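You operate a simulated robot arm through the tools that you are given. There is no shell and no other tool.

You run a simulated robot arm. Do the job below in one go: nothing can be reset, and whatever is moved stays where it is left.

Task
Park the small orange panel on the stacking board, guards between it and the end stop.
Fine: set a yellow guard over each of the two corners toward the end stop, then slide the panel along till both guards bear on it.

It is judged by the outcome, as a careful person would: the job done as asked, and still so three seconds after it is handed in. It fails if anything else is knocked over, pushed out of place, dropped, spilled or broken.

Robot
A 7-joint arm with a two-finger parallel gripper, fixed in place. Base frame: the origin is at the foot of the arm, x ahead of it, y to its left, z up; the work surface is at about z = 800. Lengths are in mm, angles in rad, forces in N, time in s.
With the tool pointing down near the work surface it reaches from about 300 to 720 mm from the base axis. Its first joint turns from -2.897 to 2.897 rad. Payload 1.57 kg.
Tool frame: the origin (TCP) lies between the finger pads and is the grasp point; the fingertips stand 30 mm ahead of it; z points along the fingers, y is the line along which they close. The gripper opens to 80 mm. The fingers are 17 mm wide and 12 mm thick; the gripper's body (40 by 82 mm) begins 80 mm behind the TCP.
Orientation is told as [roll, pitch, yaw] about the base's x, y, z axes, in that order, counted from this pose: with the fingers straight down and closing along the base's y, the tool's x points along the base's -x, its y along +y and its z along -z.

Tools
- The arm moves only by the tool play_rows. Its arguments are lists of equal length, an entry for each row: "slide": the shift along the tool's x, y, z in mm, a list of three; "angular": the turn, a rotation vector about the tool's x, y, z in rad, a list of three; "fingers": the finger opening in mm, from 0 to 80. In form: {"slide": [[x, y, z], ...], "angular": [[ax, ay, az], ...], "fingers": [fingers, ...]}. A call has 1 to 20 rows; each row shifts and turns the commanded pose from where the row before left it, along the tool's axes as they then stand. Each row takes 0.2 s and may step no farther than 50 mm and 0.15 rad from the row before; otherwise, or with a gripper value out of range, the whole call is refused. A pose out of reach is approached as far as the arm can. The call stops where the force on the tool passes 90 N (or 10 N more than at its start, if that is more) or the arm is blocked; 0.2 s more then pass. Each finger travels about 72 mm/s and halts on what it meets, pressing with about 27 N; the grip force reading is that of the motor and also rises with nothing between the fingers. The clock runs only during rows and for 0.2 s after the last one: add rows that do not move to give the fingers time. It gives the time, the measured TCP pose, the force on the tool (base axes), the opening and the grip force at its end, in the units of the frame above (readings bear some noise), with the torque about the TCP (base axes, N m) and any sound that the robot's microphone picked up.
- Cameras (640 x 400 px; columns grow to the right, rows downward): "scene" is fixed at [398.3, 649.3, 1539]; the picture's right is [-0.97, 0.24, 0.00], its down [0.23, 0.90, -0.37] and it looks along [-0.09, -0.36, -0.93] (base axes); focal length 318 px, centre (320, 200). "wrist" rides on the gripper at [72, -7, -122] in the tool frame; the picture's right is [0.09, 1.00, 0.00], its down [-0.84, 0.08, -0.54] and it looks along [-0.54, 0.05, 0.84] (tool axes); focal length 238 px, centre (320, 200). There is no depth. A picture from a camera that has moved, and an enlarged one, comes with that camera's place and axes in the base frame and with its lens.
- get_image(camera): a new picture of that camera. No time passes.
- slide_trunk(by): slides the trunk up (or, below 0, down) by that many mm; the arm rides with it, the base frame stays. It gives what a move gives, with no picture.
- inspect(camera, box): a new picture of the part [left, top, right, bottom] of that camera's present view, enlarged. No time passes.
- job_done(): hands the job in; it is judged then, once.

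Places have to be worked out from the pictures, the camera data and where the tool is seen. Open the gripper and draw the arm clear of the work before you hand the job in, unless the task says otherwise.

The tools are called after "Emit:" by a JSON object that holds its "fn" and its "kwargs". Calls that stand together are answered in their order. play_rows: Moves the arm, as the interface text tells. Its arguments: {"type":"object","properties":{"slide":{"type":"array","items":{"type":"array","items":{"type":"number"}}},"angular":{"type":"array","items":{"type":"array","items":{"type":"number"}}},"fingers":{"type":"array","items":{"type":"number"}}},"required":["slide","angular","fingers"]} The other tools are called the same way: slide_trunk (by) slides the trunk up or down; get_image (camera) takes a picture; inspect (camera, box) takes an enlarged picture of a part of a camera's view; job_done () hands the job in.

At the start:

```text
clock: 0.0
eef_pos: [300.7, 384.3, 1112.7]
tool_rot: [-0.007, 0.005, 0.002]
contact_force: [0.2, -0.3, -0.1]
moment: [0.01, 0.01, -0.01]
gripper_width: 79.8
gripper_force: 0.0
trunk travel left (down, up): [-75.0, 40.0]
```

scene: 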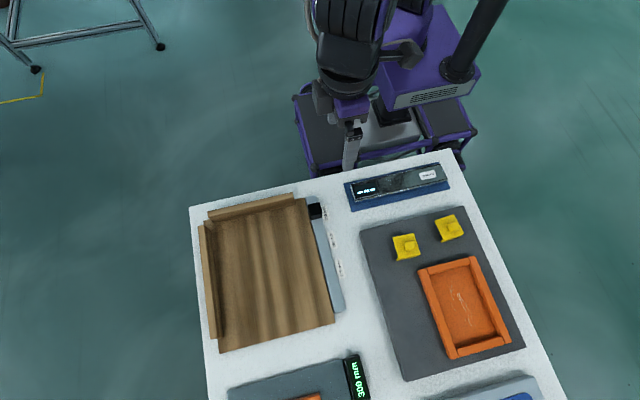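
wrist: 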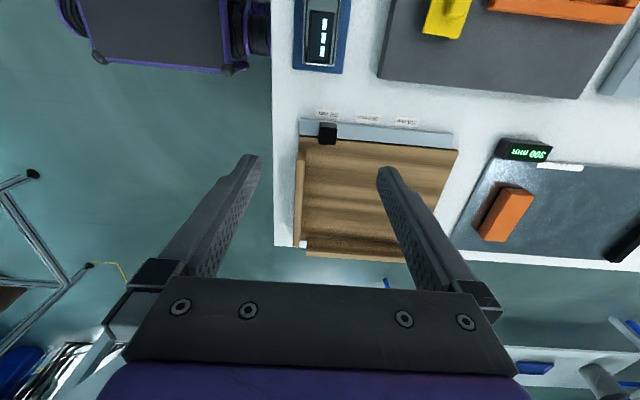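

I start by enlarging the scene view to understand the board, panels, guards and labels.

Emit:
{"fn": "inspect", "kwargs": {"camera": "scene", "box": [180, 160, 360, 370]}}

Emit:
{"fn": "inspect", "kwargs": {"camera": "scene", "box": [340, 150, 560, 400]}}

Emit:
{"fn": "inspect", "kwargs": {"camera": "scene", "box": [200, 340, 400, 400]}}

Emit:
{"fn": "inspect", "kwargs": {"camera": "wrist", "box": [260, 0, 640, 270]}}

```text
1.90 times, centred on (270, 265) of scene
camera zoom: at [398.3, 649.3, 1539.0], right [-0.97, 0.24, 0.0], down [0.23, 0.9, -0.37], along [-0.09, -0.36, -0.93], focal length 606 px, centre (415, 76)
```

zoom: 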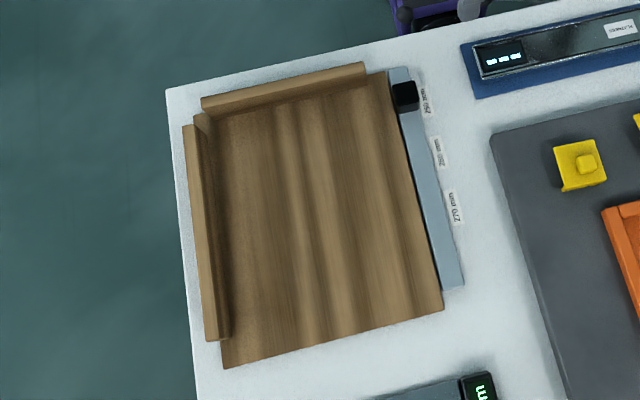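

```text
1.60 times, centred on (450, 275) of scene
camera zoom: at [398.3, 649.3, 1539.0], right [-0.97, 0.24, 0.0], down [0.23, 0.9, -0.37], along [-0.09, -0.36, -0.93], focal length 509 px, centre (112, 80)
```

zoom: 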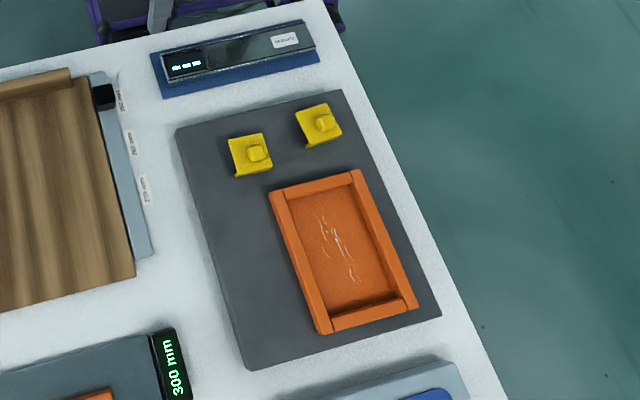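

```text
3.20 times, centred on (300, 370) of scene
camera zoom: at [398.3, 649.3, 1539.0], right [-0.97, 0.24, 0.0], down [0.23, 0.9, -0.37], along [-0.09, -0.36, -0.93], focal length 1018 px, centre (384, -344)
```

zoom: 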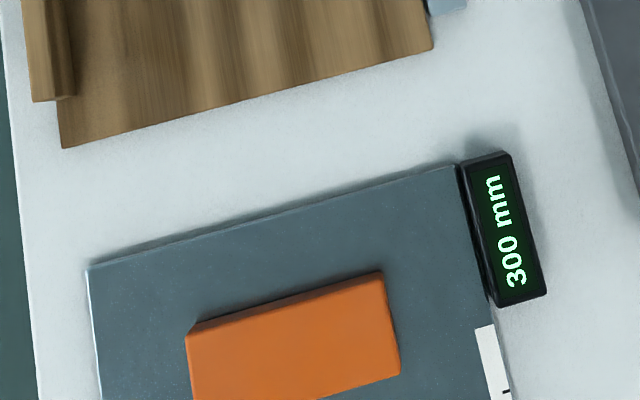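

```text
1.48 times, centred on (450, 135) of wrist
camera zoom: at [228.5, 378.6, 1235.1], right [-0.09, 1.0, -0.01], down [0.84, 0.08, 0.54], along [0.53, 0.04, -0.84], focal length 353 px, centre (127, 296)
```

zoom: 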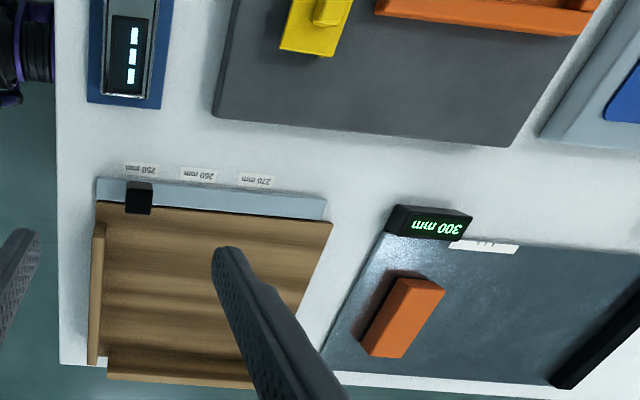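

The work spreads mostly to the arm's left; part of it lies outside the scene view. I turn the tool about vertical by about +90° so the wrist camera looks toward +y and shows the whole table.

Emit:
{"fn": "play_rows", "kwargs": {"slide": [[0, 0, 0], [0, 0, 0], [0, 0, 0], [0, 0, 0], [0, 0, 0], [0, 0, 0], [0, 0, 0], [0, 0, 0], [0, 0, 0], [0, 0, 0], [0, 0, 0], [0, 0, 0]], "angular": [[0, 0, -0.14], [0, 0, -0.14], [0, 0, -0.14], [0, 0, -0.14], [0, 0, -0.14], [0, 0, -0.14], [0, 0, -0.14], [0, 0, -0.14], [0, 0, -0.14], [0, 0, -0.14], [0, 0, -0.14], [0, 0, -0.03]], "fingers": [80, 80, 80, 80, 80, 80, 80, 80, 80, 80, 80, 80]}}

Emit:
{"fn": "get_image", "kwargs": {"camera": "wrist"}}

Emit:
{"fn": "get_image", "kwargs": {"camera": "scene"}}

```text
clock: 2.6
eef_pos: [300.2, 383.9, 1112.1]
tool_rot: [0.008, 0.007, 1.571]
contact_force: [-0.9, 1.0, 0.3]
moment: [0.04, -0.01, -0.01]
gripper_width: 80.2
gripper_force: 0.0
trunk travel left (down, up): [-75.0, 40.0]
```

```text
taken
camera wrist: at [307.4, 313.7, 1234.8], right [-1.0, -0.09, 0.01], down [-0.07, 0.84, 0.54], along [-0.06, 0.53, -0.84], focal length 238 px, centre (320, 200)
```

wrist: 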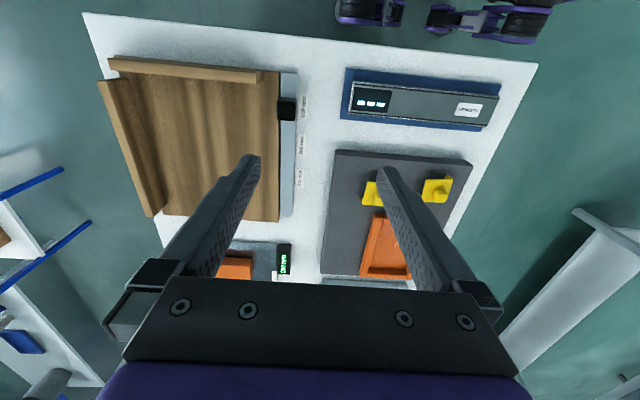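

```text
taken
```

scene: 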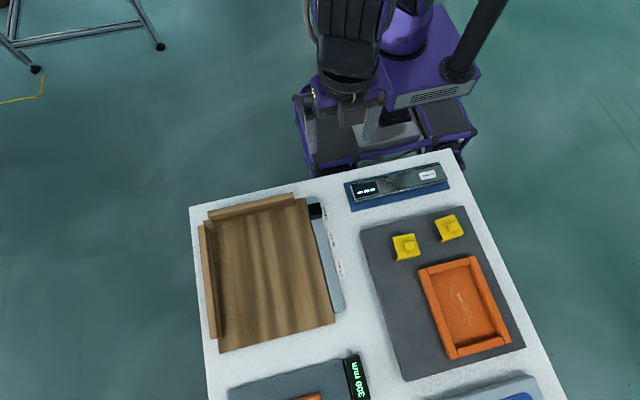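

The gripper hides the far part from this side. I turn back to yaw 0 and move toward +y so the far boards come into view.

Emit:
{"fn": "play_rows", "kwargs": {"slide": [[0, 0, 0], [0, 0, 0], [0, 0, 0], [0, 0, 0], [0, 0, 0], [0, 0, 0], [0, 0, 0], [0, 0, 0], [0, 0, 0], [0, 0, 0], [0, 0, 0], [20, 45, 0], [20, 45, 0], [20, 45, 0], [20, 45, 0], [0, 0, 0]], "angular": [[0, 0, 0.1428], [0, 0, 0.1428], [0, 0, 0.1428], [0, 0, 0.1428], [0, 0, 0.1428], [0, 0, 0.1428], [0, 0, 0.1428], [0, 0, 0.1428], [0, 0, 0.1428], [0, 0, 0.1428], [0, 0, 0.1428], [0, 0, 0], [0, 0, 0], [0, 0, 0], [0, 0, 0], [0, 0, 0]], "fingers": [80, 80, 80, 80, 80, 80, 80, 80, 80, 80, 80, 80, 80, 80, 80, 80]}}

Emit:
{"fn": "get_image", "kwargs": {"camera": "wrist"}}

Emit:
{"fn": "get_image", "kwargs": {"camera": "scene"}}

```text
clock: 6.0
eef_pos: [222.5, 565.3, 1113.1]
tool_rot: [-0.007, 0.005, -0.002]
contact_force: [-0.3, -0.2, -0.6]
moment: [0.0, 0.01, 0.0]
gripper_width: 80.2
gripper_force: 0.1
trunk travel left (down, up): [-75.0, 40.0]
```

```text
taken
camera wrist: at [150.2, 559.1, 1234.5], right [-0.09, 1.0, -0.01], down [0.84, 0.08, 0.54], along [0.54, 0.04, -0.84], focal length 238 px, centre (320, 200)
```

wrist: 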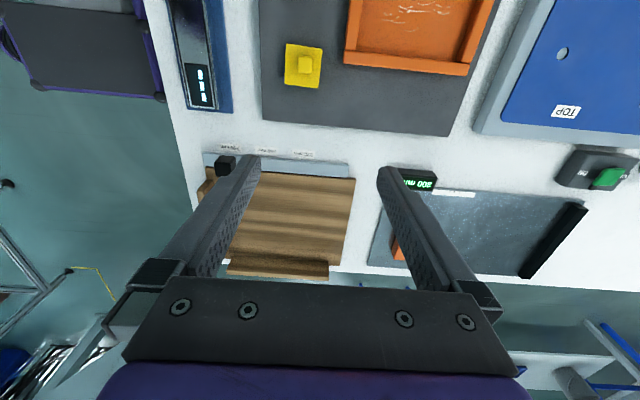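

```text
taken
```

scene: 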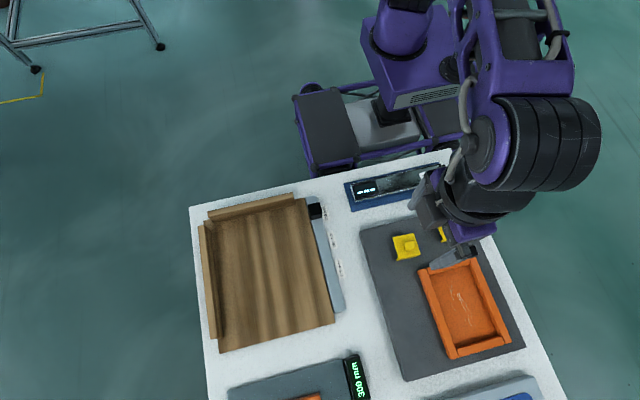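

Now I see a blue "TOP" panel, a button box, and a slate conveyor-like board. I enlarge several areas to tell what each thing is.

Emit:
{"fn": "inspect", "kwargs": {"camera": "wrist", "box": [250, 0, 500, 160]}}

Emit:
{"fn": "inspect", "kwargs": {"camera": "wrist", "box": [360, 140, 640, 310]}}

Emit:
{"fn": "inspect", "kwargs": {"camera": "wrist", "box": [160, 0, 400, 290]}}

Emit:
{"fn": "inspect", "kwargs": {"camera": "scene", "box": [380, 340, 560, 400]}}

```text
2.50 times, centred on (375, 80) of wrist
camera zoom: at [150.2, 559.1, 1234.5], right [-0.09, 1.0, -0.01], down [0.84, 0.08, 0.54], along [0.54, 0.04, -0.84], focal length 596 px, centre (182, 500)
```

zoom: 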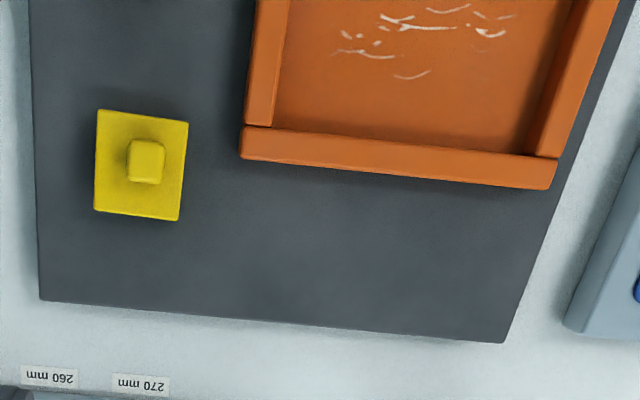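

```text
2.29 times, centred on (500, 225) of wrist
camera zoom: at [150.2, 559.1, 1234.5], right [-0.09, 1.0, -0.01], down [0.84, 0.08, 0.54], along [0.54, 0.04, -0.84], focal length 545 px, centre (-91, 143)
```

zoom: 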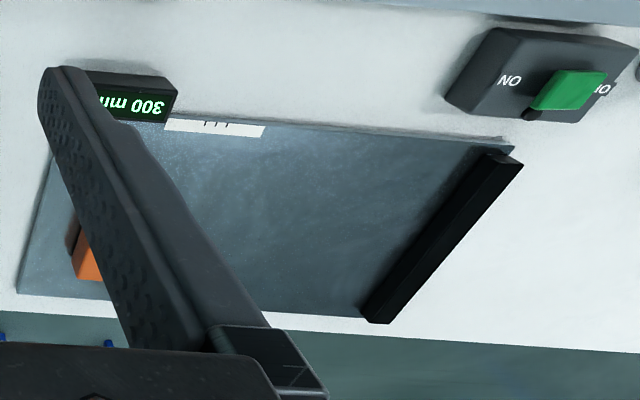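

```text
1.38 times, centred on (280, 145) of wrist
camera zoom: at [150.2, 559.1, 1234.5], right [-0.09, 1.0, -0.01], down [0.84, 0.08, 0.54], along [0.54, 0.04, -0.84], focal length 329 px, centre (375, 276)
```

zoom: 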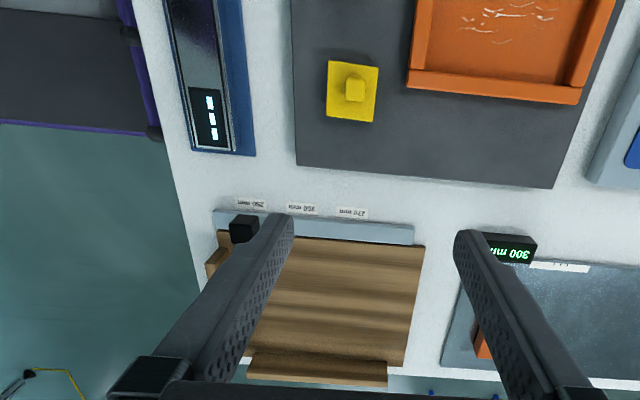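

```text
3.56 times, centred on (470, 370) of scene
camera zoom: at [398.3, 649.3, 1539.0], right [-0.97, 0.24, 0.0], down [0.23, 0.9, -0.37], along [-0.09, -0.36, -0.93], focal length 1131 px, centre (-213, -404)
```

zoom: 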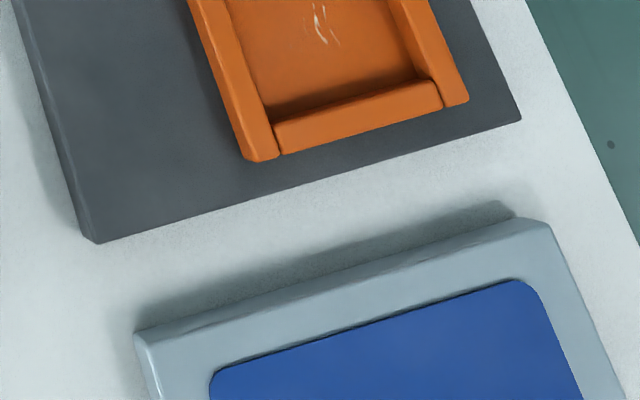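

The orange framed tray on the grey mat is the panel; the slate station with its orange jaw looks like a length gauge, not for use. I move closer over the guards to see their shape.

Emit:
{"fn": "play_rows", "kwargs": {"slide": [[23, -10, 38], [23, -10, 38], [23, -10, 38], [23, -10, 38], [0, 0, 0]], "angular": [[0, 0, 0], [0, 0, 0], [0, 0, 0], [0, 0, 0], [0, 0, 0]], "fingers": [80, 80, 80, 80, 80]}}

Emit:
{"fn": "get_image", "kwargs": {"camera": "wrist"}}

Emit:
{"fn": "inspect", "kwargs": {"camera": "wrist", "box": [240, 0, 440, 180]}}

Emit:
{"fn": "inspect", "kwargs": {"camera": "wrist", "box": [400, 0, 640, 200]}}

```text
clock: 7.2
eef_pos: [124.2, 523.8, 958.5]
tool_rot: [-0.011, 0.008, -0.002]
contact_force: [-0.5, -0.7, -0.2]
moment: [-0.02, 0.0, -0.01]
gripper_width: 80.1
gripper_force: 0.0
trunk travel left (down, up): [-75.0, 40.0]
```

```text
taken
camera wrist: at [54.4, 519.1, 1079.5], right [-0.09, 1.0, -0.01], down [0.84, 0.08, 0.53], along [0.53, 0.04, -0.84], focal length 238 px, centre (320, 200)
```

wrist: 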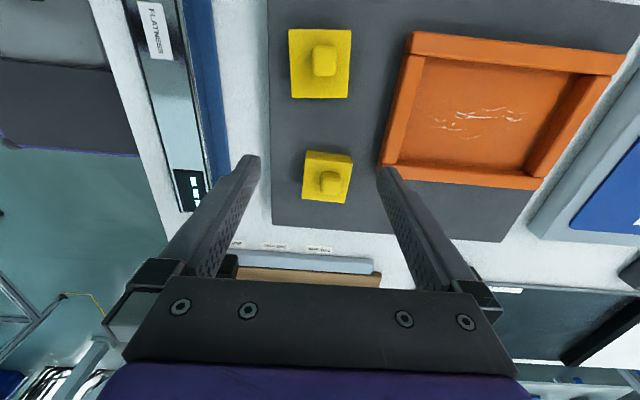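

```text
2.22 times, centred on (340, 90) of wrist
camera zoom: at [54.4, 519.1, 1079.5], right [-0.09, 1.0, -0.01], down [0.84, 0.08, 0.53], along [0.53, 0.04, -0.84], focal length 530 px, centre (276, 444)
```

zoom: 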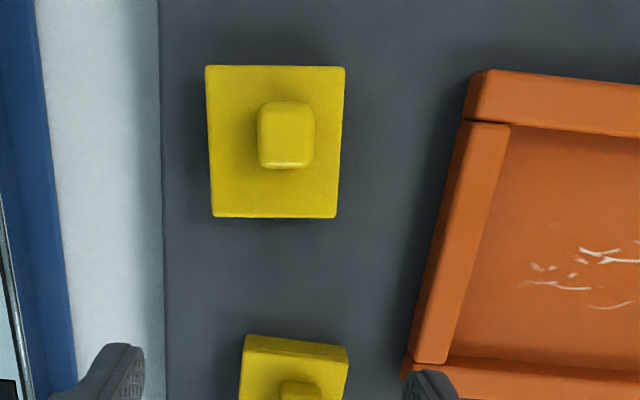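

```text
2.00 times, centred on (520, 100) of wrist
camera zoom: at [54.4, 519.1, 1079.5], right [-0.09, 1.0, -0.01], down [0.84, 0.08, 0.53], along [0.53, 0.04, -0.84], focal length 477 px, centre (-80, 400)
```

zoom: 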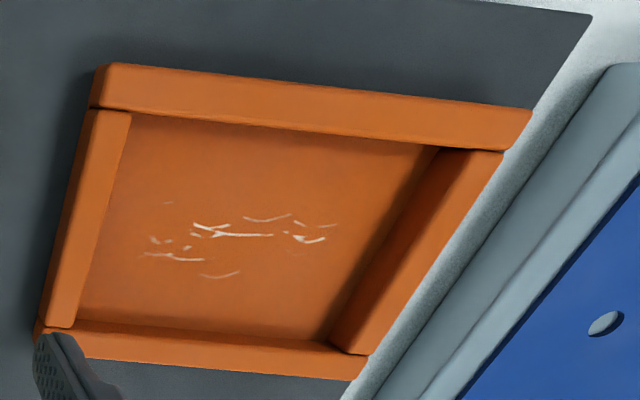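

The bench near the robot is a "FLATNESS" gauge, so it stays out of the job. I look at the guards' undersides/flanges in the scene camera at high magnification.

Emit:
{"fn": "inspect", "kwargs": {"camera": "scene", "box": [385, 205, 475, 265]}}

Emit:
{"fn": "inspect", "kwargs": {"camera": "scene", "box": [190, 185, 350, 285]}}

Emit:
{"fn": "inspect", "kwargs": {"camera": "wrist", "box": [280, 130, 380, 220]}}

```text
6.67 times, centred on (430, 235) of scene
camera zoom: at [398.3, 649.3, 1539.0], right [-0.97, 0.24, 0.0], down [0.23, 0.9, -0.37], along [-0.09, -0.36, -0.93], focal length 2120 px, centre (-413, -33)
```

zoom: 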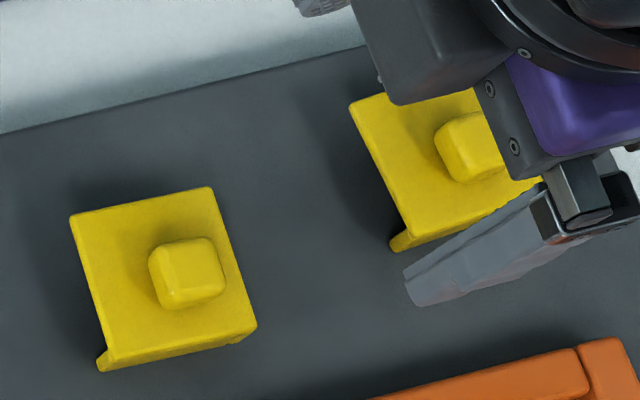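

```text
4.00 times, centred on (270, 235) of scene
camera zoom: at [398.3, 649.3, 1539.0], right [-0.97, 0.24, 0.0], down [0.23, 0.9, -0.37], along [-0.09, -0.36, -0.93], focal length 1272 px, centre (520, 60)
```

zoom: 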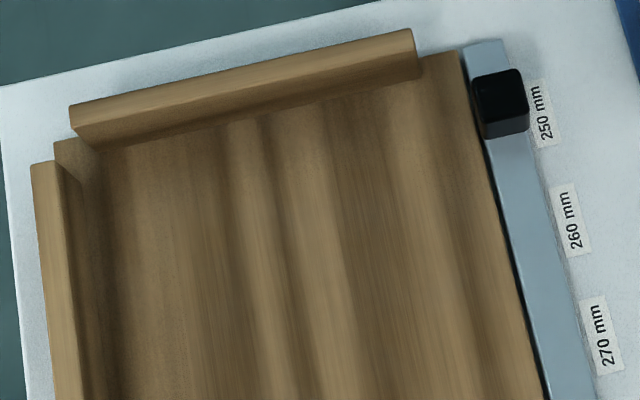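

```text
4.44 times, centred on (330, 175) of wrist
camera zoom: at [54.4, 519.1, 1079.5], right [-0.09, 1.0, -0.01], down [0.84, 0.08, 0.53], along [0.53, 0.04, -0.84], focal length 1059 px, centre (276, 311)
```

zoom: 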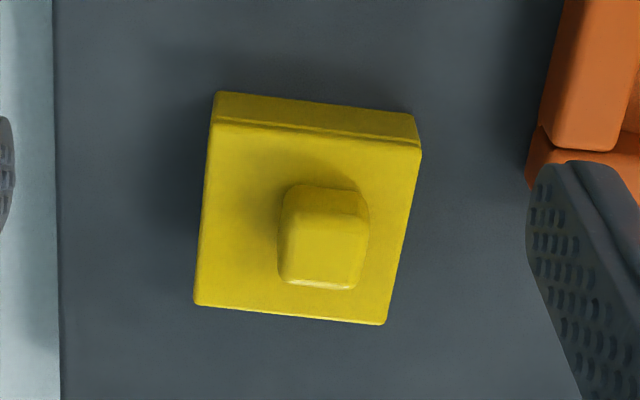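

Each guard is a ~50 mm square cap with a knob on top and flanges below; I need to see which sides carry flanges. I'll turn to view them from the −y side at close range.

Emit:
{"fn": "play_rows", "kwargs": {"slide": [[0, 0, 0], [0, 0, 0], [0, 0, 0], [0, 0, 0], [0, 0, 0], [0, 0, 0], [0, 0, 0], [0, 0, 0], [0, 0, 0], [0, 0, 0], [0, 0, 0], [28, -16, 23], [28, -16, 23], [28, -15, 24], [0, 0, 0]], "angular": [[0, 0, -0.1428], [0, 0, -0.1428], [0, 0, -0.1428], [0, 0, -0.1428], [0, 0, -0.1428], [0, 0, -0.1428], [0, 0, -0.1428], [0, 0, -0.1428], [0, 0, -0.1428], [0, 0, -0.1428], [0, 0, -0.1428], [0, 0, 0], [0, 0, 0], [0, 0, 0], [0, 0, 0]], "fingers": [80, 80, 80, 80, 80, 80, 80, 80, 80, 80, 80, 80, 80, 80, 80]}}

Emit:
{"fn": "get_image", "kwargs": {"camera": "wrist"}}

Emit:
{"fn": "inspect", "kwargs": {"camera": "wrist", "box": [240, 130, 480, 280]}}

Emit:
{"fn": "inspect", "kwargs": {"camera": "scene", "box": [385, 205, 475, 265]}}

```text
clock: 10.4
eef_pos: [172.5, 436.8, 891.4]
tool_rot: [0.007, 0.006, 1.571]
contact_force: [0.2, 0.1, -0.3]
moment: [0.01, 0.01, 0.01]
gripper_width: 80.0
gripper_force: 0.1
trunk travel left (down, up): [-75.0, 40.0]
```

```text
taken
camera wrist: at [180.1, 365.6, 1013.0], right [-1.0, -0.09, 0.01], down [-0.07, 0.84, 0.54], along [-0.05, 0.53, -0.84], focal length 238 px, centre (320, 200)
```

wrist: 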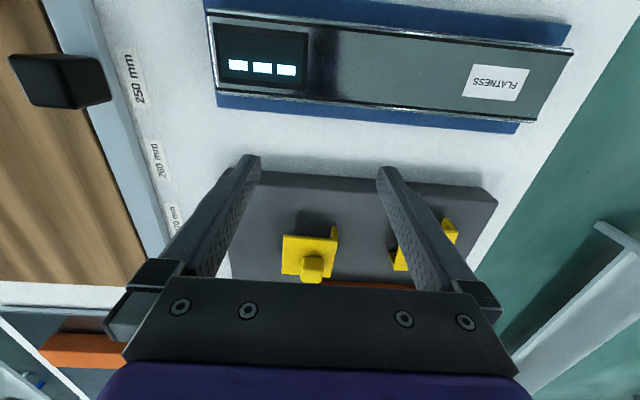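

```text
2.67 times, centred on (360, 205) of wrist
camera zoom: at [180.1, 365.6, 1013.0], right [-1.0, -0.09, 0.01], down [-0.07, 0.84, 0.54], along [-0.05, 0.53, -0.84], focal length 636 px, centre (213, 187)
```

zoom: 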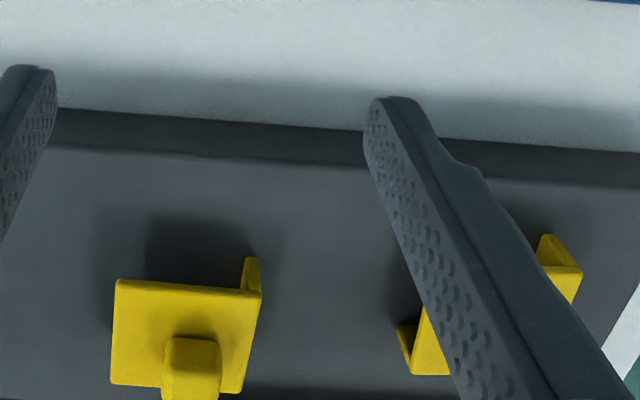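

```text
6.67 times, centred on (430, 235) of scene
camera zoom: at [398.3, 649.3, 1539.0], right [-0.97, 0.24, 0.0], down [0.23, 0.9, -0.37], along [-0.09, -0.36, -0.93], focal length 2120 px, centre (-413, -33)
```

zoom: 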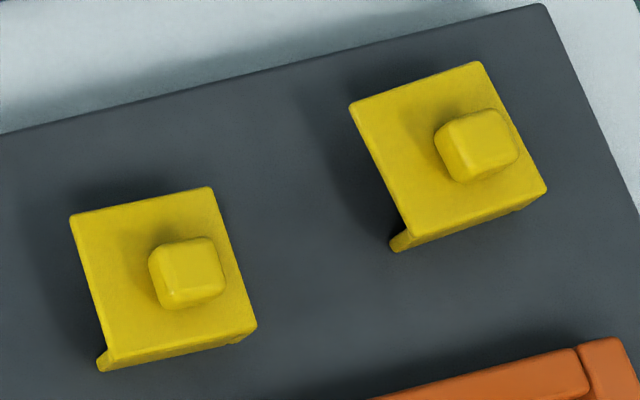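

Guards look identical: flanges hang down on their −x and +y sides. Now I look at the wooden stacking board's two rails from above before planning where the panel goes.

Emit:
{"fn": "play_rows", "kwargs": {"slide": [[0, 0, -40], [0, 0, -40], [0, 0, -40], [0, 0, 0], [0, 0, 0], [0, 0, 0], [0, 0, 0], [0, 0, 0], [0, 0, 0], [0, 0, 0], [0, 0, 0], [-48, 2, 0], [-48, 2, 0], [-48, 2, 0], [-48, 2, 0], [-48, 2, 0], [0, 0, 0]], "angular": [[0, 0, 0.1428], [0, 0, 0.1428], [0, 0, 0.1428], [0, 0, 0.1428], [0, 0, 0.1428], [0, 0, 0.1428], [0, 0, 0.1428], [0, 0, 0.1428], [0, 0, 0.1428], [0, 0, 0.1428], [0, 0, 0.1428], [0, 0, 0], [0, 0, 0], [0, 0, 0], [0, 0, 0], [0, 0, 0], [0, 0, 0]], "fingers": [80, 80, 80, 80, 80, 80, 80, 80, 80, 80, 80, 80, 80, 80, 80, 80, 80]}}

Emit:
{"fn": "get_image", "kwargs": {"camera": "wrist"}}

Emit:
{"fn": "inspect", "kwargs": {"camera": "wrist", "box": [100, 0, 500, 280]}}

Emit:
{"fn": "inspect", "kwargs": {"camera": "scene", "box": [400, 225, 540, 375]}}

```text
clock: 14.0
eef_pos: [412.8, 447.4, 1014.4]
tool_rot: [-0.008, 0.009, 0.0]
contact_force: [-0.4, -0.2, -0.8]
moment: [-0.01, 0.02, 0.02]
gripper_width: 80.0
gripper_force: 0.0
trunk travel left (down, up): [-75.0, 40.0]
```

```text
taken
camera wrist: at [343.0, 441.3, 1134.6], right [-0.09, 1.0, -0.01], down [0.84, 0.08, 0.54], along [0.53, 0.04, -0.84], focal length 238 px, centre (320, 200)
```

wrist: 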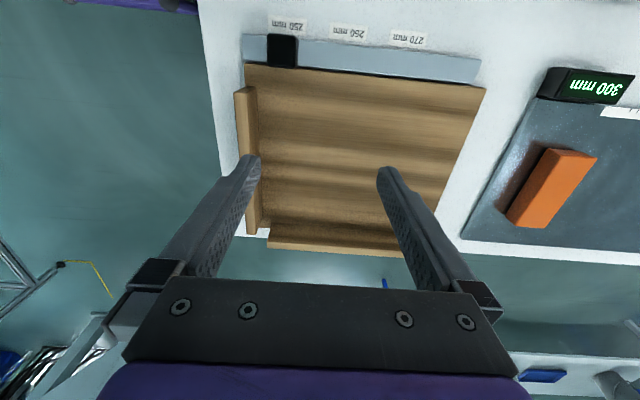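

```text
1.43 times, centred on (300, 140) of wrist
camera zoom: at [343.0, 441.3, 1134.6], right [-0.09, 1.0, -0.01], down [0.84, 0.08, 0.54], along [0.53, 0.04, -0.84], focal length 340 px, centre (349, 286)
```

zoom: 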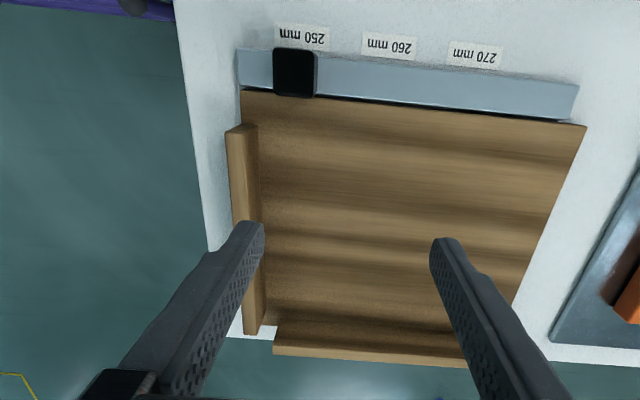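

```text
2.67 times, centred on (470, 300) of scene
camera zoom: at [398.3, 649.3, 1539.0], right [-0.97, 0.24, 0.0], down [0.23, 0.9, -0.37], along [-0.09, -0.36, -0.93], focal length 848 px, centre (-80, -67)
```

zoom: 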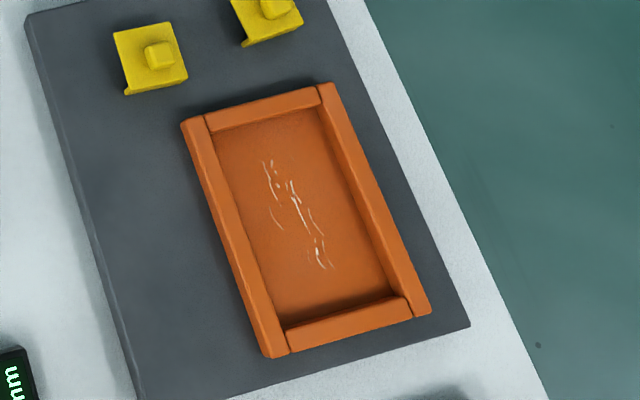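

The −y rail closes the end of the board's long (y) direction, so I take it as the end stop, and the +x rail as the side fence. Next I look closely at the orange panel for its rim width, recess depth and place.

Emit:
{"fn": "play_rows", "kwargs": {"slide": [[38, 24, 6], [38, 24, 6], [38, 24, 6], [38, 24, 6], [38, 24, 6], [38, 24, 6], [38, 24, 6], [38, 24, 6], [0, 0, 0]], "angular": [[0, 0, 0], [0, 0, 0], [0, 0, 0], [0, 0, 0], [0, 0, 0], [0, 0, 0], [0, 0, 0], [0, 0, 0], [0, 0, 0]], "fingers": [80, 80, 80, 80, 80, 80, 80, 80, 80]}}

Emit:
{"fn": "get_image", "kwargs": {"camera": "wrist"}}

Emit:
{"fn": "inspect", "kwargs": {"camera": "wrist", "box": [200, 0, 520, 200]}}

Emit:
{"fn": "get_image", "kwargs": {"camera": "scene"}}

```text
clock: 16.0
eef_pos: [109.4, 644.6, 962.9]
tool_rot: [-0.01, 0.008, -0.001]
contact_force: [-0.1, -0.6, -0.1]
moment: [-0.02, 0.01, -0.01]
gripper_width: 80.2
gripper_force: 0.0
trunk travel left (down, up): [-75.0, 40.0]
```

```text
taken
camera wrist: at [38.6, 639.3, 1084.8], right [-0.09, 1.0, -0.01], down [0.84, 0.08, 0.54], along [0.53, 0.04, -0.84], focal length 238 px, centre (320, 200)
```

wrist: 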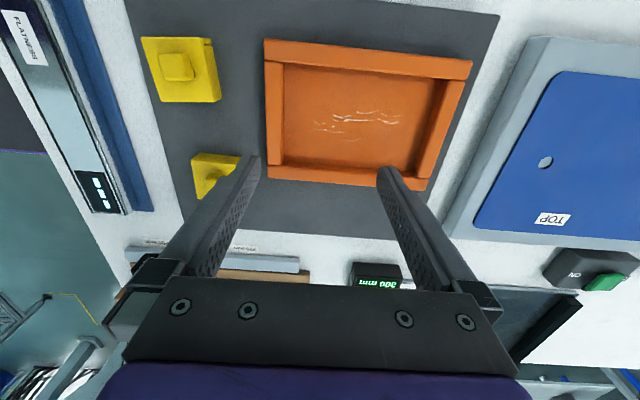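

```text
2.00 times, centred on (360, 100) of wrist
camera zoom: at [38.6, 639.3, 1084.8], right [-0.09, 1.0, -0.01], down [0.84, 0.08, 0.54], along [0.53, 0.04, -0.84], focal length 477 px, centre (240, 400)
```

zoom: 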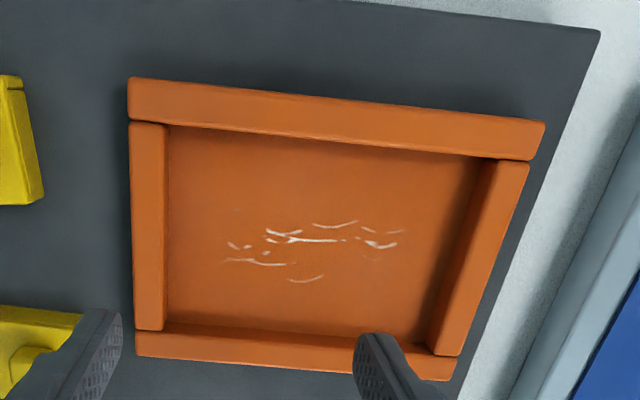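

```text
taken
```

scene: 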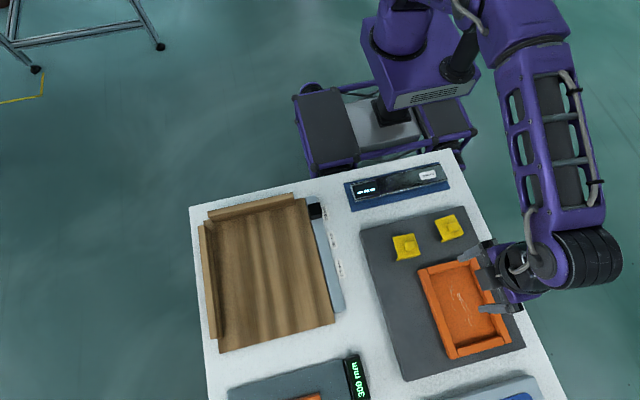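

Measured from this view, the panel spans about x 36–158, y 587–779 with rims about 17 mm wide and a recess ~18 mm deep. It is too wide for an outside grip, so I plan to hold it from inside by opening the fingers against the two long rims; I turn to yaw 90° and hover over its centre.

Emit:
{"fn": "play_rows", "kwargs": {"slide": [[0, 0, 0], [0, 0, 0], [0, 0, 0], [0, 0, 0], [0, 0, 0], [0, 0, 0], [0, 0, 0], [0, 0, 0], [0, 0, 0], [0, 0, 0], [0, 0, 0], [-18, 6, 20], [-18, 6, 20], [0, 0, 10], [0, 0, 0]], "angular": [[0, 0, -0.1428], [0, 0, -0.1428], [0, 0, -0.1428], [0, 0, -0.1428], [0, 0, -0.1428], [0, 0, -0.1428], [0, 0, -0.1428], [0, 0, -0.1428], [0, 0, -0.1428], [0, 0, -0.1428], [0, 0, -0.1428], [0, 0, 0], [0, 0, 0], [0, 0, 0], [0, 0, 0]], "fingers": [50, 50, 50, 50, 50, 50, 50, 50, 50, 50, 50, 50, 50, 50, 50]}}

Emit:
{"fn": "get_image", "kwargs": {"camera": "wrist"}}

Emit:
{"fn": "inspect", "kwargs": {"camera": "scene", "box": [380, 200, 560, 380]}}

```text
clock: 19.2
eef_pos: [99.6, 675.3, 913.5]
tool_rot: [0.006, 0.007, 1.57]
contact_force: [-0.2, 0.1, -0.4]
moment: [0.01, -0.02, 0.01]
gripper_width: 50.1
gripper_force: 0.0
trunk travel left (down, up): [-75.0, 40.0]
```

```text
taken
camera wrist: at [106.1, 605.1, 1034.7], right [-1.0, -0.09, 0.01], down [-0.07, 0.84, 0.54], along [-0.05, 0.53, -0.84], focal length 238 px, centre (320, 200)
```

wrist: 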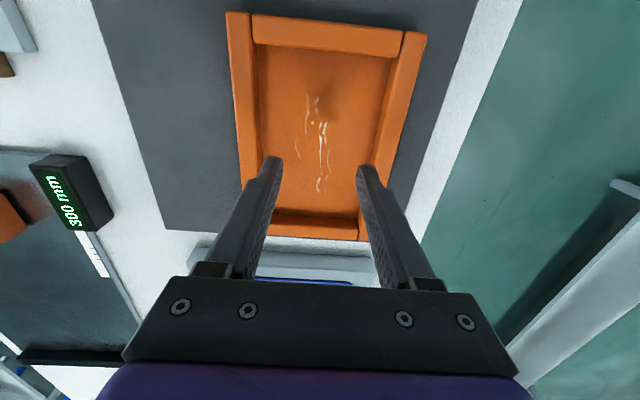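

```text
2.22 times, centred on (470, 290) of scene
camera zoom: at [398.3, 649.3, 1539.0], right [-0.97, 0.24, 0.0], down [0.23, 0.9, -0.37], along [-0.09, -0.36, -0.93], focal length 707 px, centre (-13, 0)
```

zoom: 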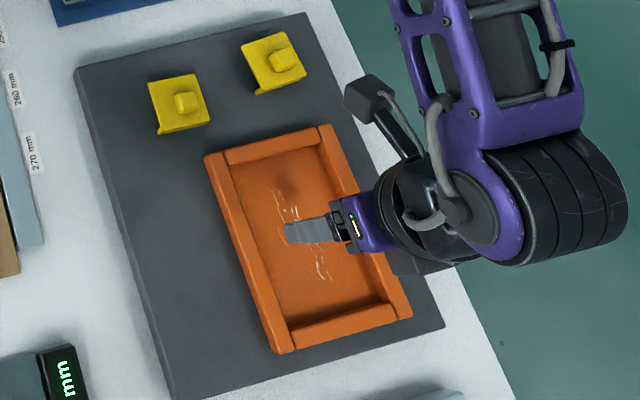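

I enlarge this wrist view to measure the inner edges relative to the fingers.

Emit:
{"fn": "inspect", "kwargs": {"camera": "wrist", "box": [210, 0, 450, 150]}}

Emit:
{"fn": "inspect", "kwargs": {"camera": "wrist", "box": [210, 120, 450, 270]}}

```text
2.67 times, centred on (330, 75) of wrist
camera zoom: at [106.1, 605.1, 1034.7], right [-1.0, -0.09, 0.01], down [-0.07, 0.84, 0.54], along [-0.05, 0.53, -0.84], focal length 636 px, centre (293, 533)
```

zoom: 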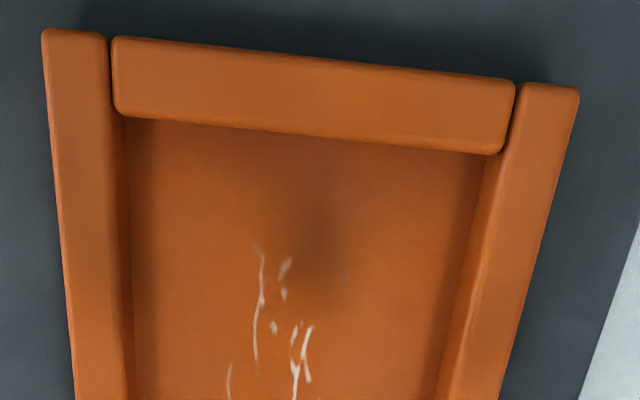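

```text
2.67 times, centred on (330, 195) of wrist
camera zoom: at [106.1, 605.1, 1034.7], right [-1.0, -0.09, 0.01], down [-0.07, 0.84, 0.54], along [-0.05, 0.53, -0.84], focal length 636 px, centre (293, 213)
```

zoom: 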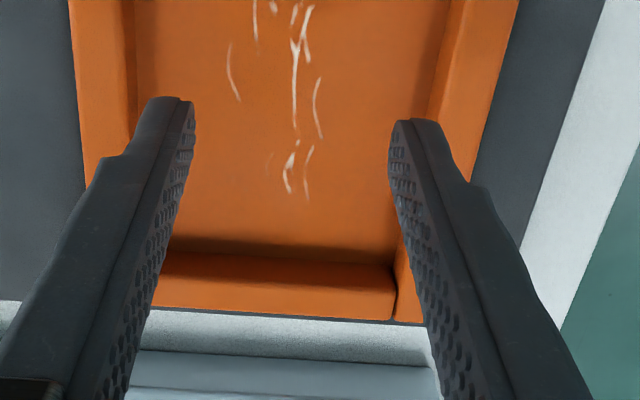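

The tip position check agrees with the camera model to ~2 mm. The panel is actually ~138 × 188 mm with top at z≈834 and inner width ~104 mm — too wide for an inside hold, so I'll pinch the −x long rim (x≈31–49) at its middle, nearest the balance point. Moving over it and partly down.

Emit:
{"fn": "play_rows", "kwargs": {"slide": [[-3, 30, 0], [-4, 30, 0], [0, 0, 25], [0, 0, 15], [0, 0, 0]], "angular": [[0, 0, 0], [0, 0, 0], [0, 0, 0], [0, 0, 0], [0, 0, 0]], "fingers": [45, 45, 45, 45, 45]}}

Emit:
{"fn": "get_image", "kwargs": {"camera": "wrist"}}

Emit:
{"fn": "inspect", "kwargs": {"camera": "wrist", "box": [200, 60, 440, 230]}}

Emit:
{"fn": "inspect", "kwargs": {"camera": "scene", "box": [420, 240, 540, 340]}}

```text
clock: 20.4
eef_pos: [36.9, 685.2, 870.9]
tool_rot: [0.005, 0.008, 1.568]
contact_force: [-0.8, -1.0, 0.1]
moment: [0.0, -0.03, 0.02]
gripper_width: 45.0
gripper_force: 0.0
trunk travel left (down, up): [-75.0, 40.0]
```

```text
taken
camera wrist: at [44.7, 614.2, 992.7], right [-1.0, -0.09, 0.01], down [-0.07, 0.84, 0.54], along [-0.05, 0.53, -0.84], focal length 238 px, centre (320, 200)
```

wrist: 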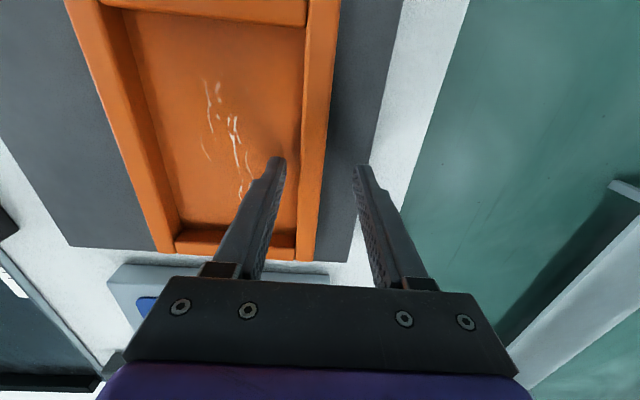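

```text
2.35 times, centred on (320, 145) of wrist
camera zoom: at [44.7, 614.2, 992.7], right [-1.0, -0.09, 0.01], down [-0.07, 0.84, 0.54], along [-0.05, 0.53, -0.84], focal length 561 px, centre (320, 329)
```

zoom: 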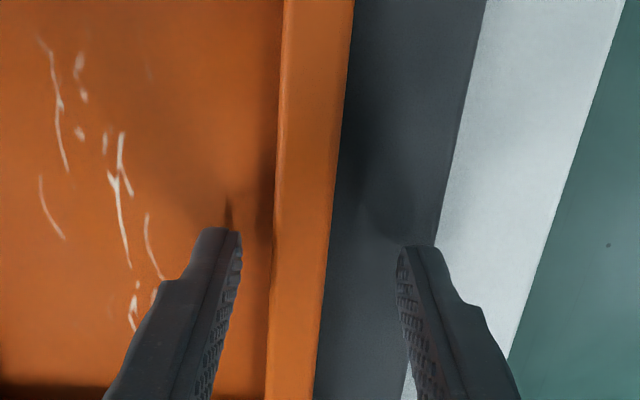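

```text
4.00 times, centred on (480, 290) of scene
camera zoom: at [398.3, 649.3, 1539.0], right [-0.97, 0.24, 0.0], down [0.23, 0.9, -0.37], along [-0.09, -0.36, -0.93], focal length 1272 px, centre (-320, -160)
```

zoom: 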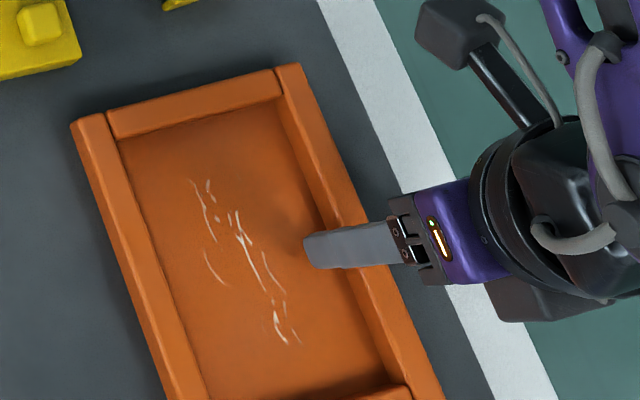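

The rim sits at about x 34–50 here, so I shift 4 mm toward +x and lower so the tips go alongside the rim, checking force.

Emit:
{"fn": "play_rows", "kwargs": {"slide": [[2, -4.5, 5], [0, 0, 8], [0, 0, 4], [0, 0, 0]], "angular": [[0, 0, 0], [0, 0, 0], [0, 0, 0], [0, 0, 0]], "fingers": [45, 45, 45, 45]}}

Emit:
{"fn": "inspect", "kwargs": {"camera": "wrist", "box": [200, 60, 440, 230]}}

Emit:
{"fn": "inspect", "kwargs": {"camera": "scene", "box": [440, 270, 520, 330]}}

```text
clock: 21.4
eef_pos: [41.9, 683.1, 862.6]
tool_rot: [0.006, -0.004, 1.567]
contact_force: [1.0, -9.5, 43.4]
moment: [-0.37, -1.17, -0.28]
gripper_width: 45.2
gripper_force: 0.7
trunk travel left (down, up): [-75.0, 40.0]
```

```text
2.35 times, centred on (320, 145) of wrist
camera zoom: at [48.9, 610.7, 983.8], right [-1.0, -0.09, 0.0], down [-0.07, 0.83, 0.55], along [-0.05, 0.54, -0.84], focal length 561 px, centre (320, 329)
```

zoom: 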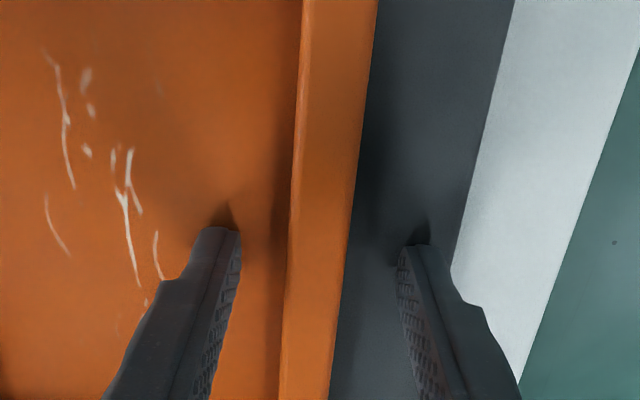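

```text
6.67 times, centred on (480, 300) of scene
camera zoom: at [398.3, 649.3, 1539.0], right [-0.97, 0.24, 0.0], down [0.23, 0.9, -0.37], along [-0.09, -0.36, -0.93], focal length 2120 px, centre (-747, -467)
```

zoom: 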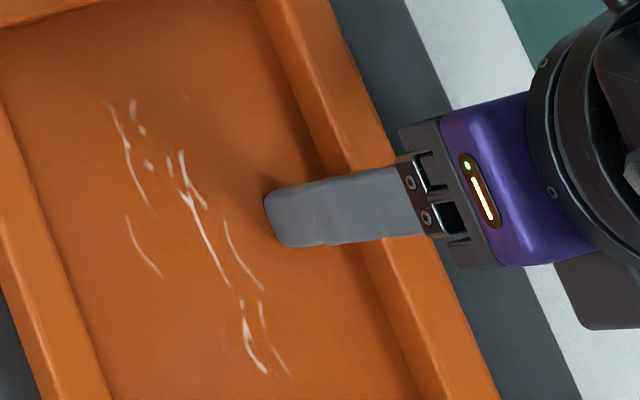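

Contact came early: the recess floor is at z≈832.6 (tip), so the rim top is about z≈845 and the real panel is ~129 × 179 mm with ~97 mm inner width. That makes an inside hold at the balance centre possible (fingers at ~73 mm opening); I lift off and go to the centre.

Emit:
{"fn": "play_rows", "kwargs": {"slide": [[0, 0, -20], [0, 0, -25], [1, -29, 0], [2, -29, 0], [0, 0, 0]], "angular": [[0, 0, 0], [0, 0, 0], [0, 0, 0], [0, 0, 0], [0, 0, 0]], "fingers": [45, 45, 50, 50, 50]}}

Emit:
{"fn": "get_image", "kwargs": {"camera": "wrist"}}

Emit:
{"fn": "inspect", "kwargs": {"camera": "wrist", "box": [200, 60, 440, 230]}}

```text
clock: 22.6
eef_pos: [99.1, 677.7, 902.0]
tool_rot: [0.007, 0.006, 1.57]
contact_force: [-1.3, 0.0, -0.9]
moment: [0.01, 0.03, -0.01]
gripper_width: 50.0
gripper_force: 0.1
trunk travel left (down, up): [-75.0, 40.0]
```

```text
taken
camera wrist: at [106.8, 607.5, 1023.7], right [-1.0, -0.09, 0.01], down [-0.07, 0.84, 0.54], along [-0.06, 0.53, -0.84], focal length 238 px, centre (320, 200)
```

wrist: 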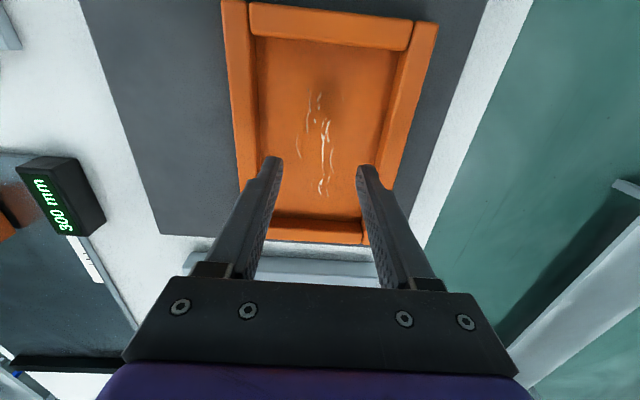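

```text
2.35 times, centred on (320, 145) of wrist
camera zoom: at [106.8, 607.5, 1023.7], right [-1.0, -0.09, 0.01], down [-0.07, 0.84, 0.54], along [-0.06, 0.53, -0.84], focal length 561 px, centre (320, 329)
```

zoom: 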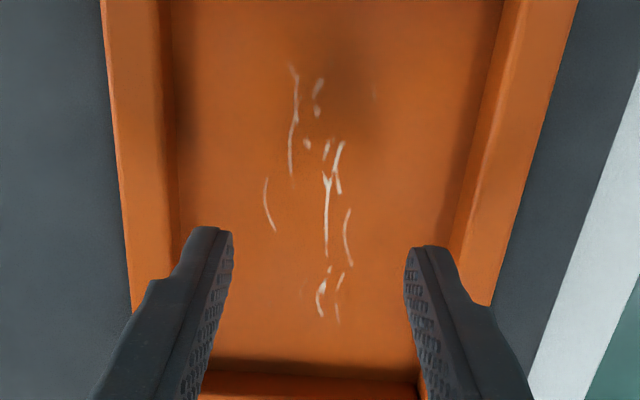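

The tips are centred between the long rims. I lower with the fingers at 50 mm until the tips are ~3 mm above the recess floor.

Emit:
{"fn": "play_rows", "kwargs": {"slide": [[0, 0, 15], [-1, 0, 12], [-1, 0, 6], [0, 0, 2], [0, 0, 0], [0, 0, 0]], "angular": [[0, 0, 0], [0, 0, 0], [0, 0, 0], [0, 0, 0], [0, 0, 0], [0, 0, 0]], "fingers": [50, 50, 50, 50, 50, 50]}}

Emit:
{"fn": "inspect", "kwargs": {"camera": "wrist", "box": [200, 60, 440, 230]}}

```text
clock: 24.0
eef_pos: [100.2, 680.6, 865.4]
tool_rot: [0.005, 0.009, 1.569]
contact_force: [0.6, 0.0, 1.0]
moment: [0.0, 0.0, -0.01]
gripper_width: 49.9
gripper_force: 0.1
trunk travel left (down, up): [-75.0, 40.0]
```

```text
2.35 times, centred on (320, 145) of wrist
camera zoom: at [106.8, 610.2, 986.9], right [-1.0, -0.09, 0.01], down [-0.07, 0.84, 0.54], along [-0.05, 0.53, -0.84], focal length 561 px, centre (320, 329)
```

zoom: 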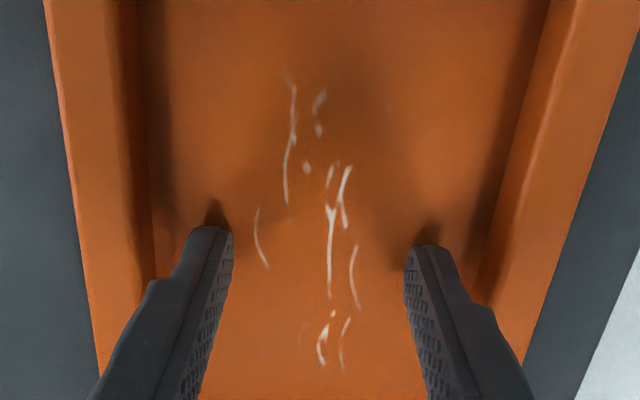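

Tips are 2–3 mm over the floor with ~7–10 mm free on each side. I open the fingers against the rims.

Emit:
{"fn": "play_rows", "kwargs": {"slide": [[0, 0, 0], [0, 0, 0], [0, 0, 0], [0, 0, 0], [0, 0, 0]], "angular": [[0, 0, 0], [0, 0, 0], [0, 0, 0], [0, 0, 0], [0, 0, 0]], "fingers": [80, 80, 80, 80, 80]}}

Emit:
{"fn": "inspect", "kwargs": {"camera": "wrist", "box": [160, 60, 480, 260]}}

```text
clock: 25.2
eef_pos: [99.1, 680.6, 864.8]
tool_rot: [0.008, 0.007, 1.569]
contact_force: [-0.1, -0.3, -1.4]
moment: [-0.01, 0.0, 0.01]
gripper_width: 75.3
gripper_force: 0.0
trunk travel left (down, up): [-75.0, 40.0]
```

```text
2.00 times, centred on (320, 160) of wrist
camera zoom: at [106.8, 610.2, 986.9], right [-1.0, -0.09, 0.01], down [-0.07, 0.84, 0.54], along [-0.05, 0.53, -0.84], focal length 477 px, centre (320, 280)
```

zoom: 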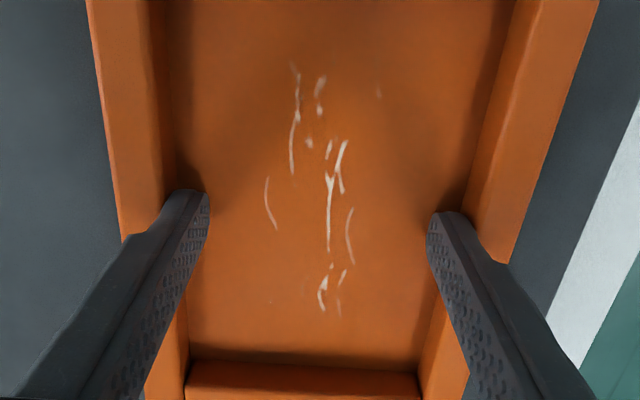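

The fingers halted at 75.3 mm against both rims, so the panel is held from inside. I lift a little and check the load.

Emit:
{"fn": "play_rows", "kwargs": {"slide": [[0, 0, -3], [0, 0, -4], [0, 0, -4], [0, 0, -4], [0, 0, 0], [0, 0, 0]], "angular": [[0, 0, 0], [0, 0, 0], [0, 0, 0], [0, 0, 0], [0, 0, 0], [0, 0, 0]], "fingers": [80, 80, 80, 80, 80, 80]}}

Emit:
{"fn": "inspect", "kwargs": {"camera": "wrist", "box": [160, 60, 480, 260]}}

Emit:
{"fn": "inspect", "kwargs": {"camera": "scene", "box": [400, 225, 540, 375]}}

```text
clock: 26.6
eef_pos: [99.0, 680.8, 879.2]
tool_rot: [0.008, 0.008, 1.57]
contact_force: [-0.2, 0.5, -2.5]
moment: [-0.01, -0.01, 0.01]
gripper_width: 75.2
gripper_force: 0.1
trunk travel left (down, up): [-75.0, 40.0]
```

```text
2.00 times, centred on (320, 160) of wrist
camera zoom: at [107.3, 609.4, 1001.2], right [-1.0, -0.09, 0.01], down [-0.07, 0.84, 0.54], along [-0.05, 0.53, -0.84], focal length 477 px, centre (320, 280)
```

zoom: 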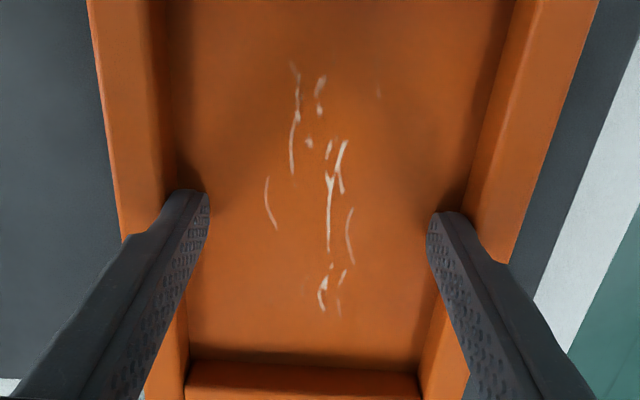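

```text
2.67 times, centred on (470, 300) of scene
camera zoom: at [398.3, 649.3, 1539.0], right [-0.97, 0.24, 0.0], down [0.23, 0.9, -0.37], along [-0.09, -0.36, -0.93], focal length 848 px, centre (-80, -67)
```

zoom: 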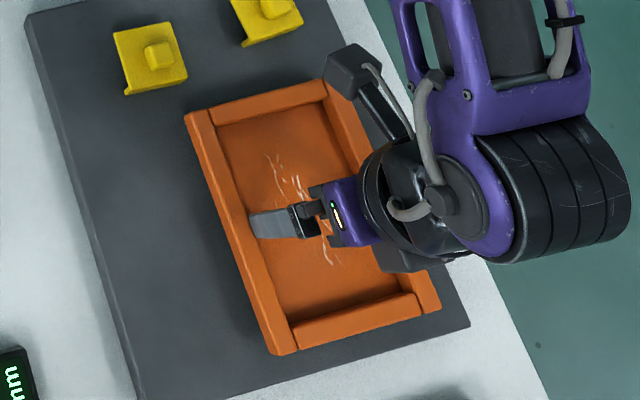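

The panel came up rigidly with the fingers; weight ≈ 2.3 N, level and balanced. I raise it well clear, then carry it above the board.

Emit:
{"fn": "play_rows", "kwargs": {"slide": [[0, 0, -10], [0, 0, -20], [0, 0, -20], [0, 0, -20], [0, 0, -10], [5, -10, 0], [11, -22, 0], [11, -22, 0], [11, -22, 0], [11, -22, 0], [11, -22, 0], [11, -22, 0], [11, -22, 0], [11, -22, 0]], "angular": [[0, 0, 0], [0, 0, 0], [0, 0, 0], [0, 0, 0], [0, 0, 0], [0, 0, 0], [0, 0, 0], [0, 0, 0], [0, 0, 0], [0, 0, 0], [0, 0, 0], [0, 0, 0], [0, 0, 0], [0, 0, 0]], "fingers": [80, 80, 80, 80, 80, 80, 80, 80, 80, 80, 80, 80, 80, 80]}}

Emit:
{"fn": "play_rows", "kwargs": {"slide": [[11, -22, 0], [11, -22, 0], [11, -22, 0], [11, -22, 0], [11, -22, 0], [11, -22, 0], [11, -22, 0], [11, -22, 0], [8, -12, 0], [0, -6, 0], [0, 0, 0]], "angular": [[0, 0, 0], [0, 0, 0], [0, 0, 0], [0, 0, 0], [0, 0, 0], [0, 0, 0], [0, 0, 0], [0, 0, 0], [0, 0, 0], [0, 0, 0], [0, 0, 0]], "fingers": [80, 80, 80, 80, 80, 80, 80, 80, 80, 80, 80]}}

Emit:
{"fn": "get_image", "kwargs": {"camera": "wrist"}}

Emit:
{"fn": "get_image", "kwargs": {"camera": "scene"}}

```text
clock: 29.6
eef_pos: [286.4, 586.1, 961.4]
tool_rot: [0.005, 0.007, 1.571]
contact_force: [0.4, -0.4, -1.0]
moment: [0.0, -0.01, 0.0]
gripper_width: 75.3
gripper_force: 0.2
trunk travel left (down, up): [-75.0, 40.0]
```

```text
clock: 32.0
eef_pos: [479.3, 492.2, 957.9]
tool_rot: [0.006, 0.005, 1.569]
contact_force: [0.0, -0.1, -1.9]
moment: [0.0, 0.0, -0.01]
gripper_width: 75.2
gripper_force: 0.1
trunk travel left (down, up): [-75.0, 40.0]
```

```text
taken
camera wrist: at [486.6, 420.8, 1079.6], right [-1.0, -0.09, 0.01], down [-0.07, 0.84, 0.54], along [-0.05, 0.53, -0.84], focal length 238 px, centre (320, 200)
```

wrist: 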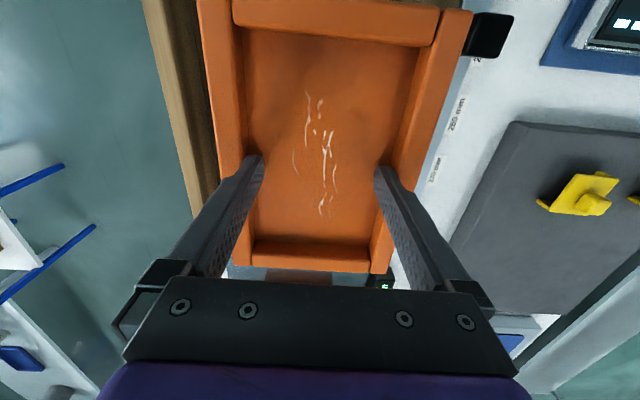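

```text
taken
```

scene: 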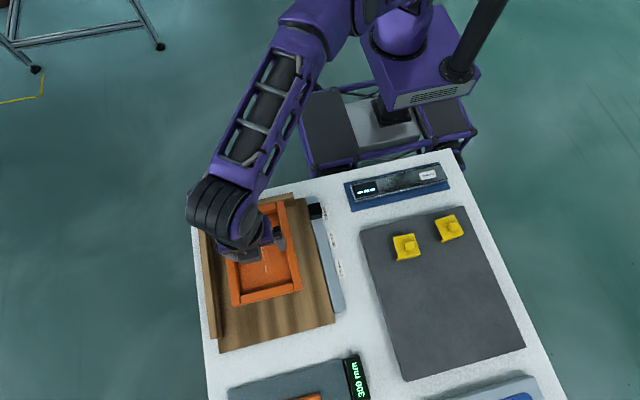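

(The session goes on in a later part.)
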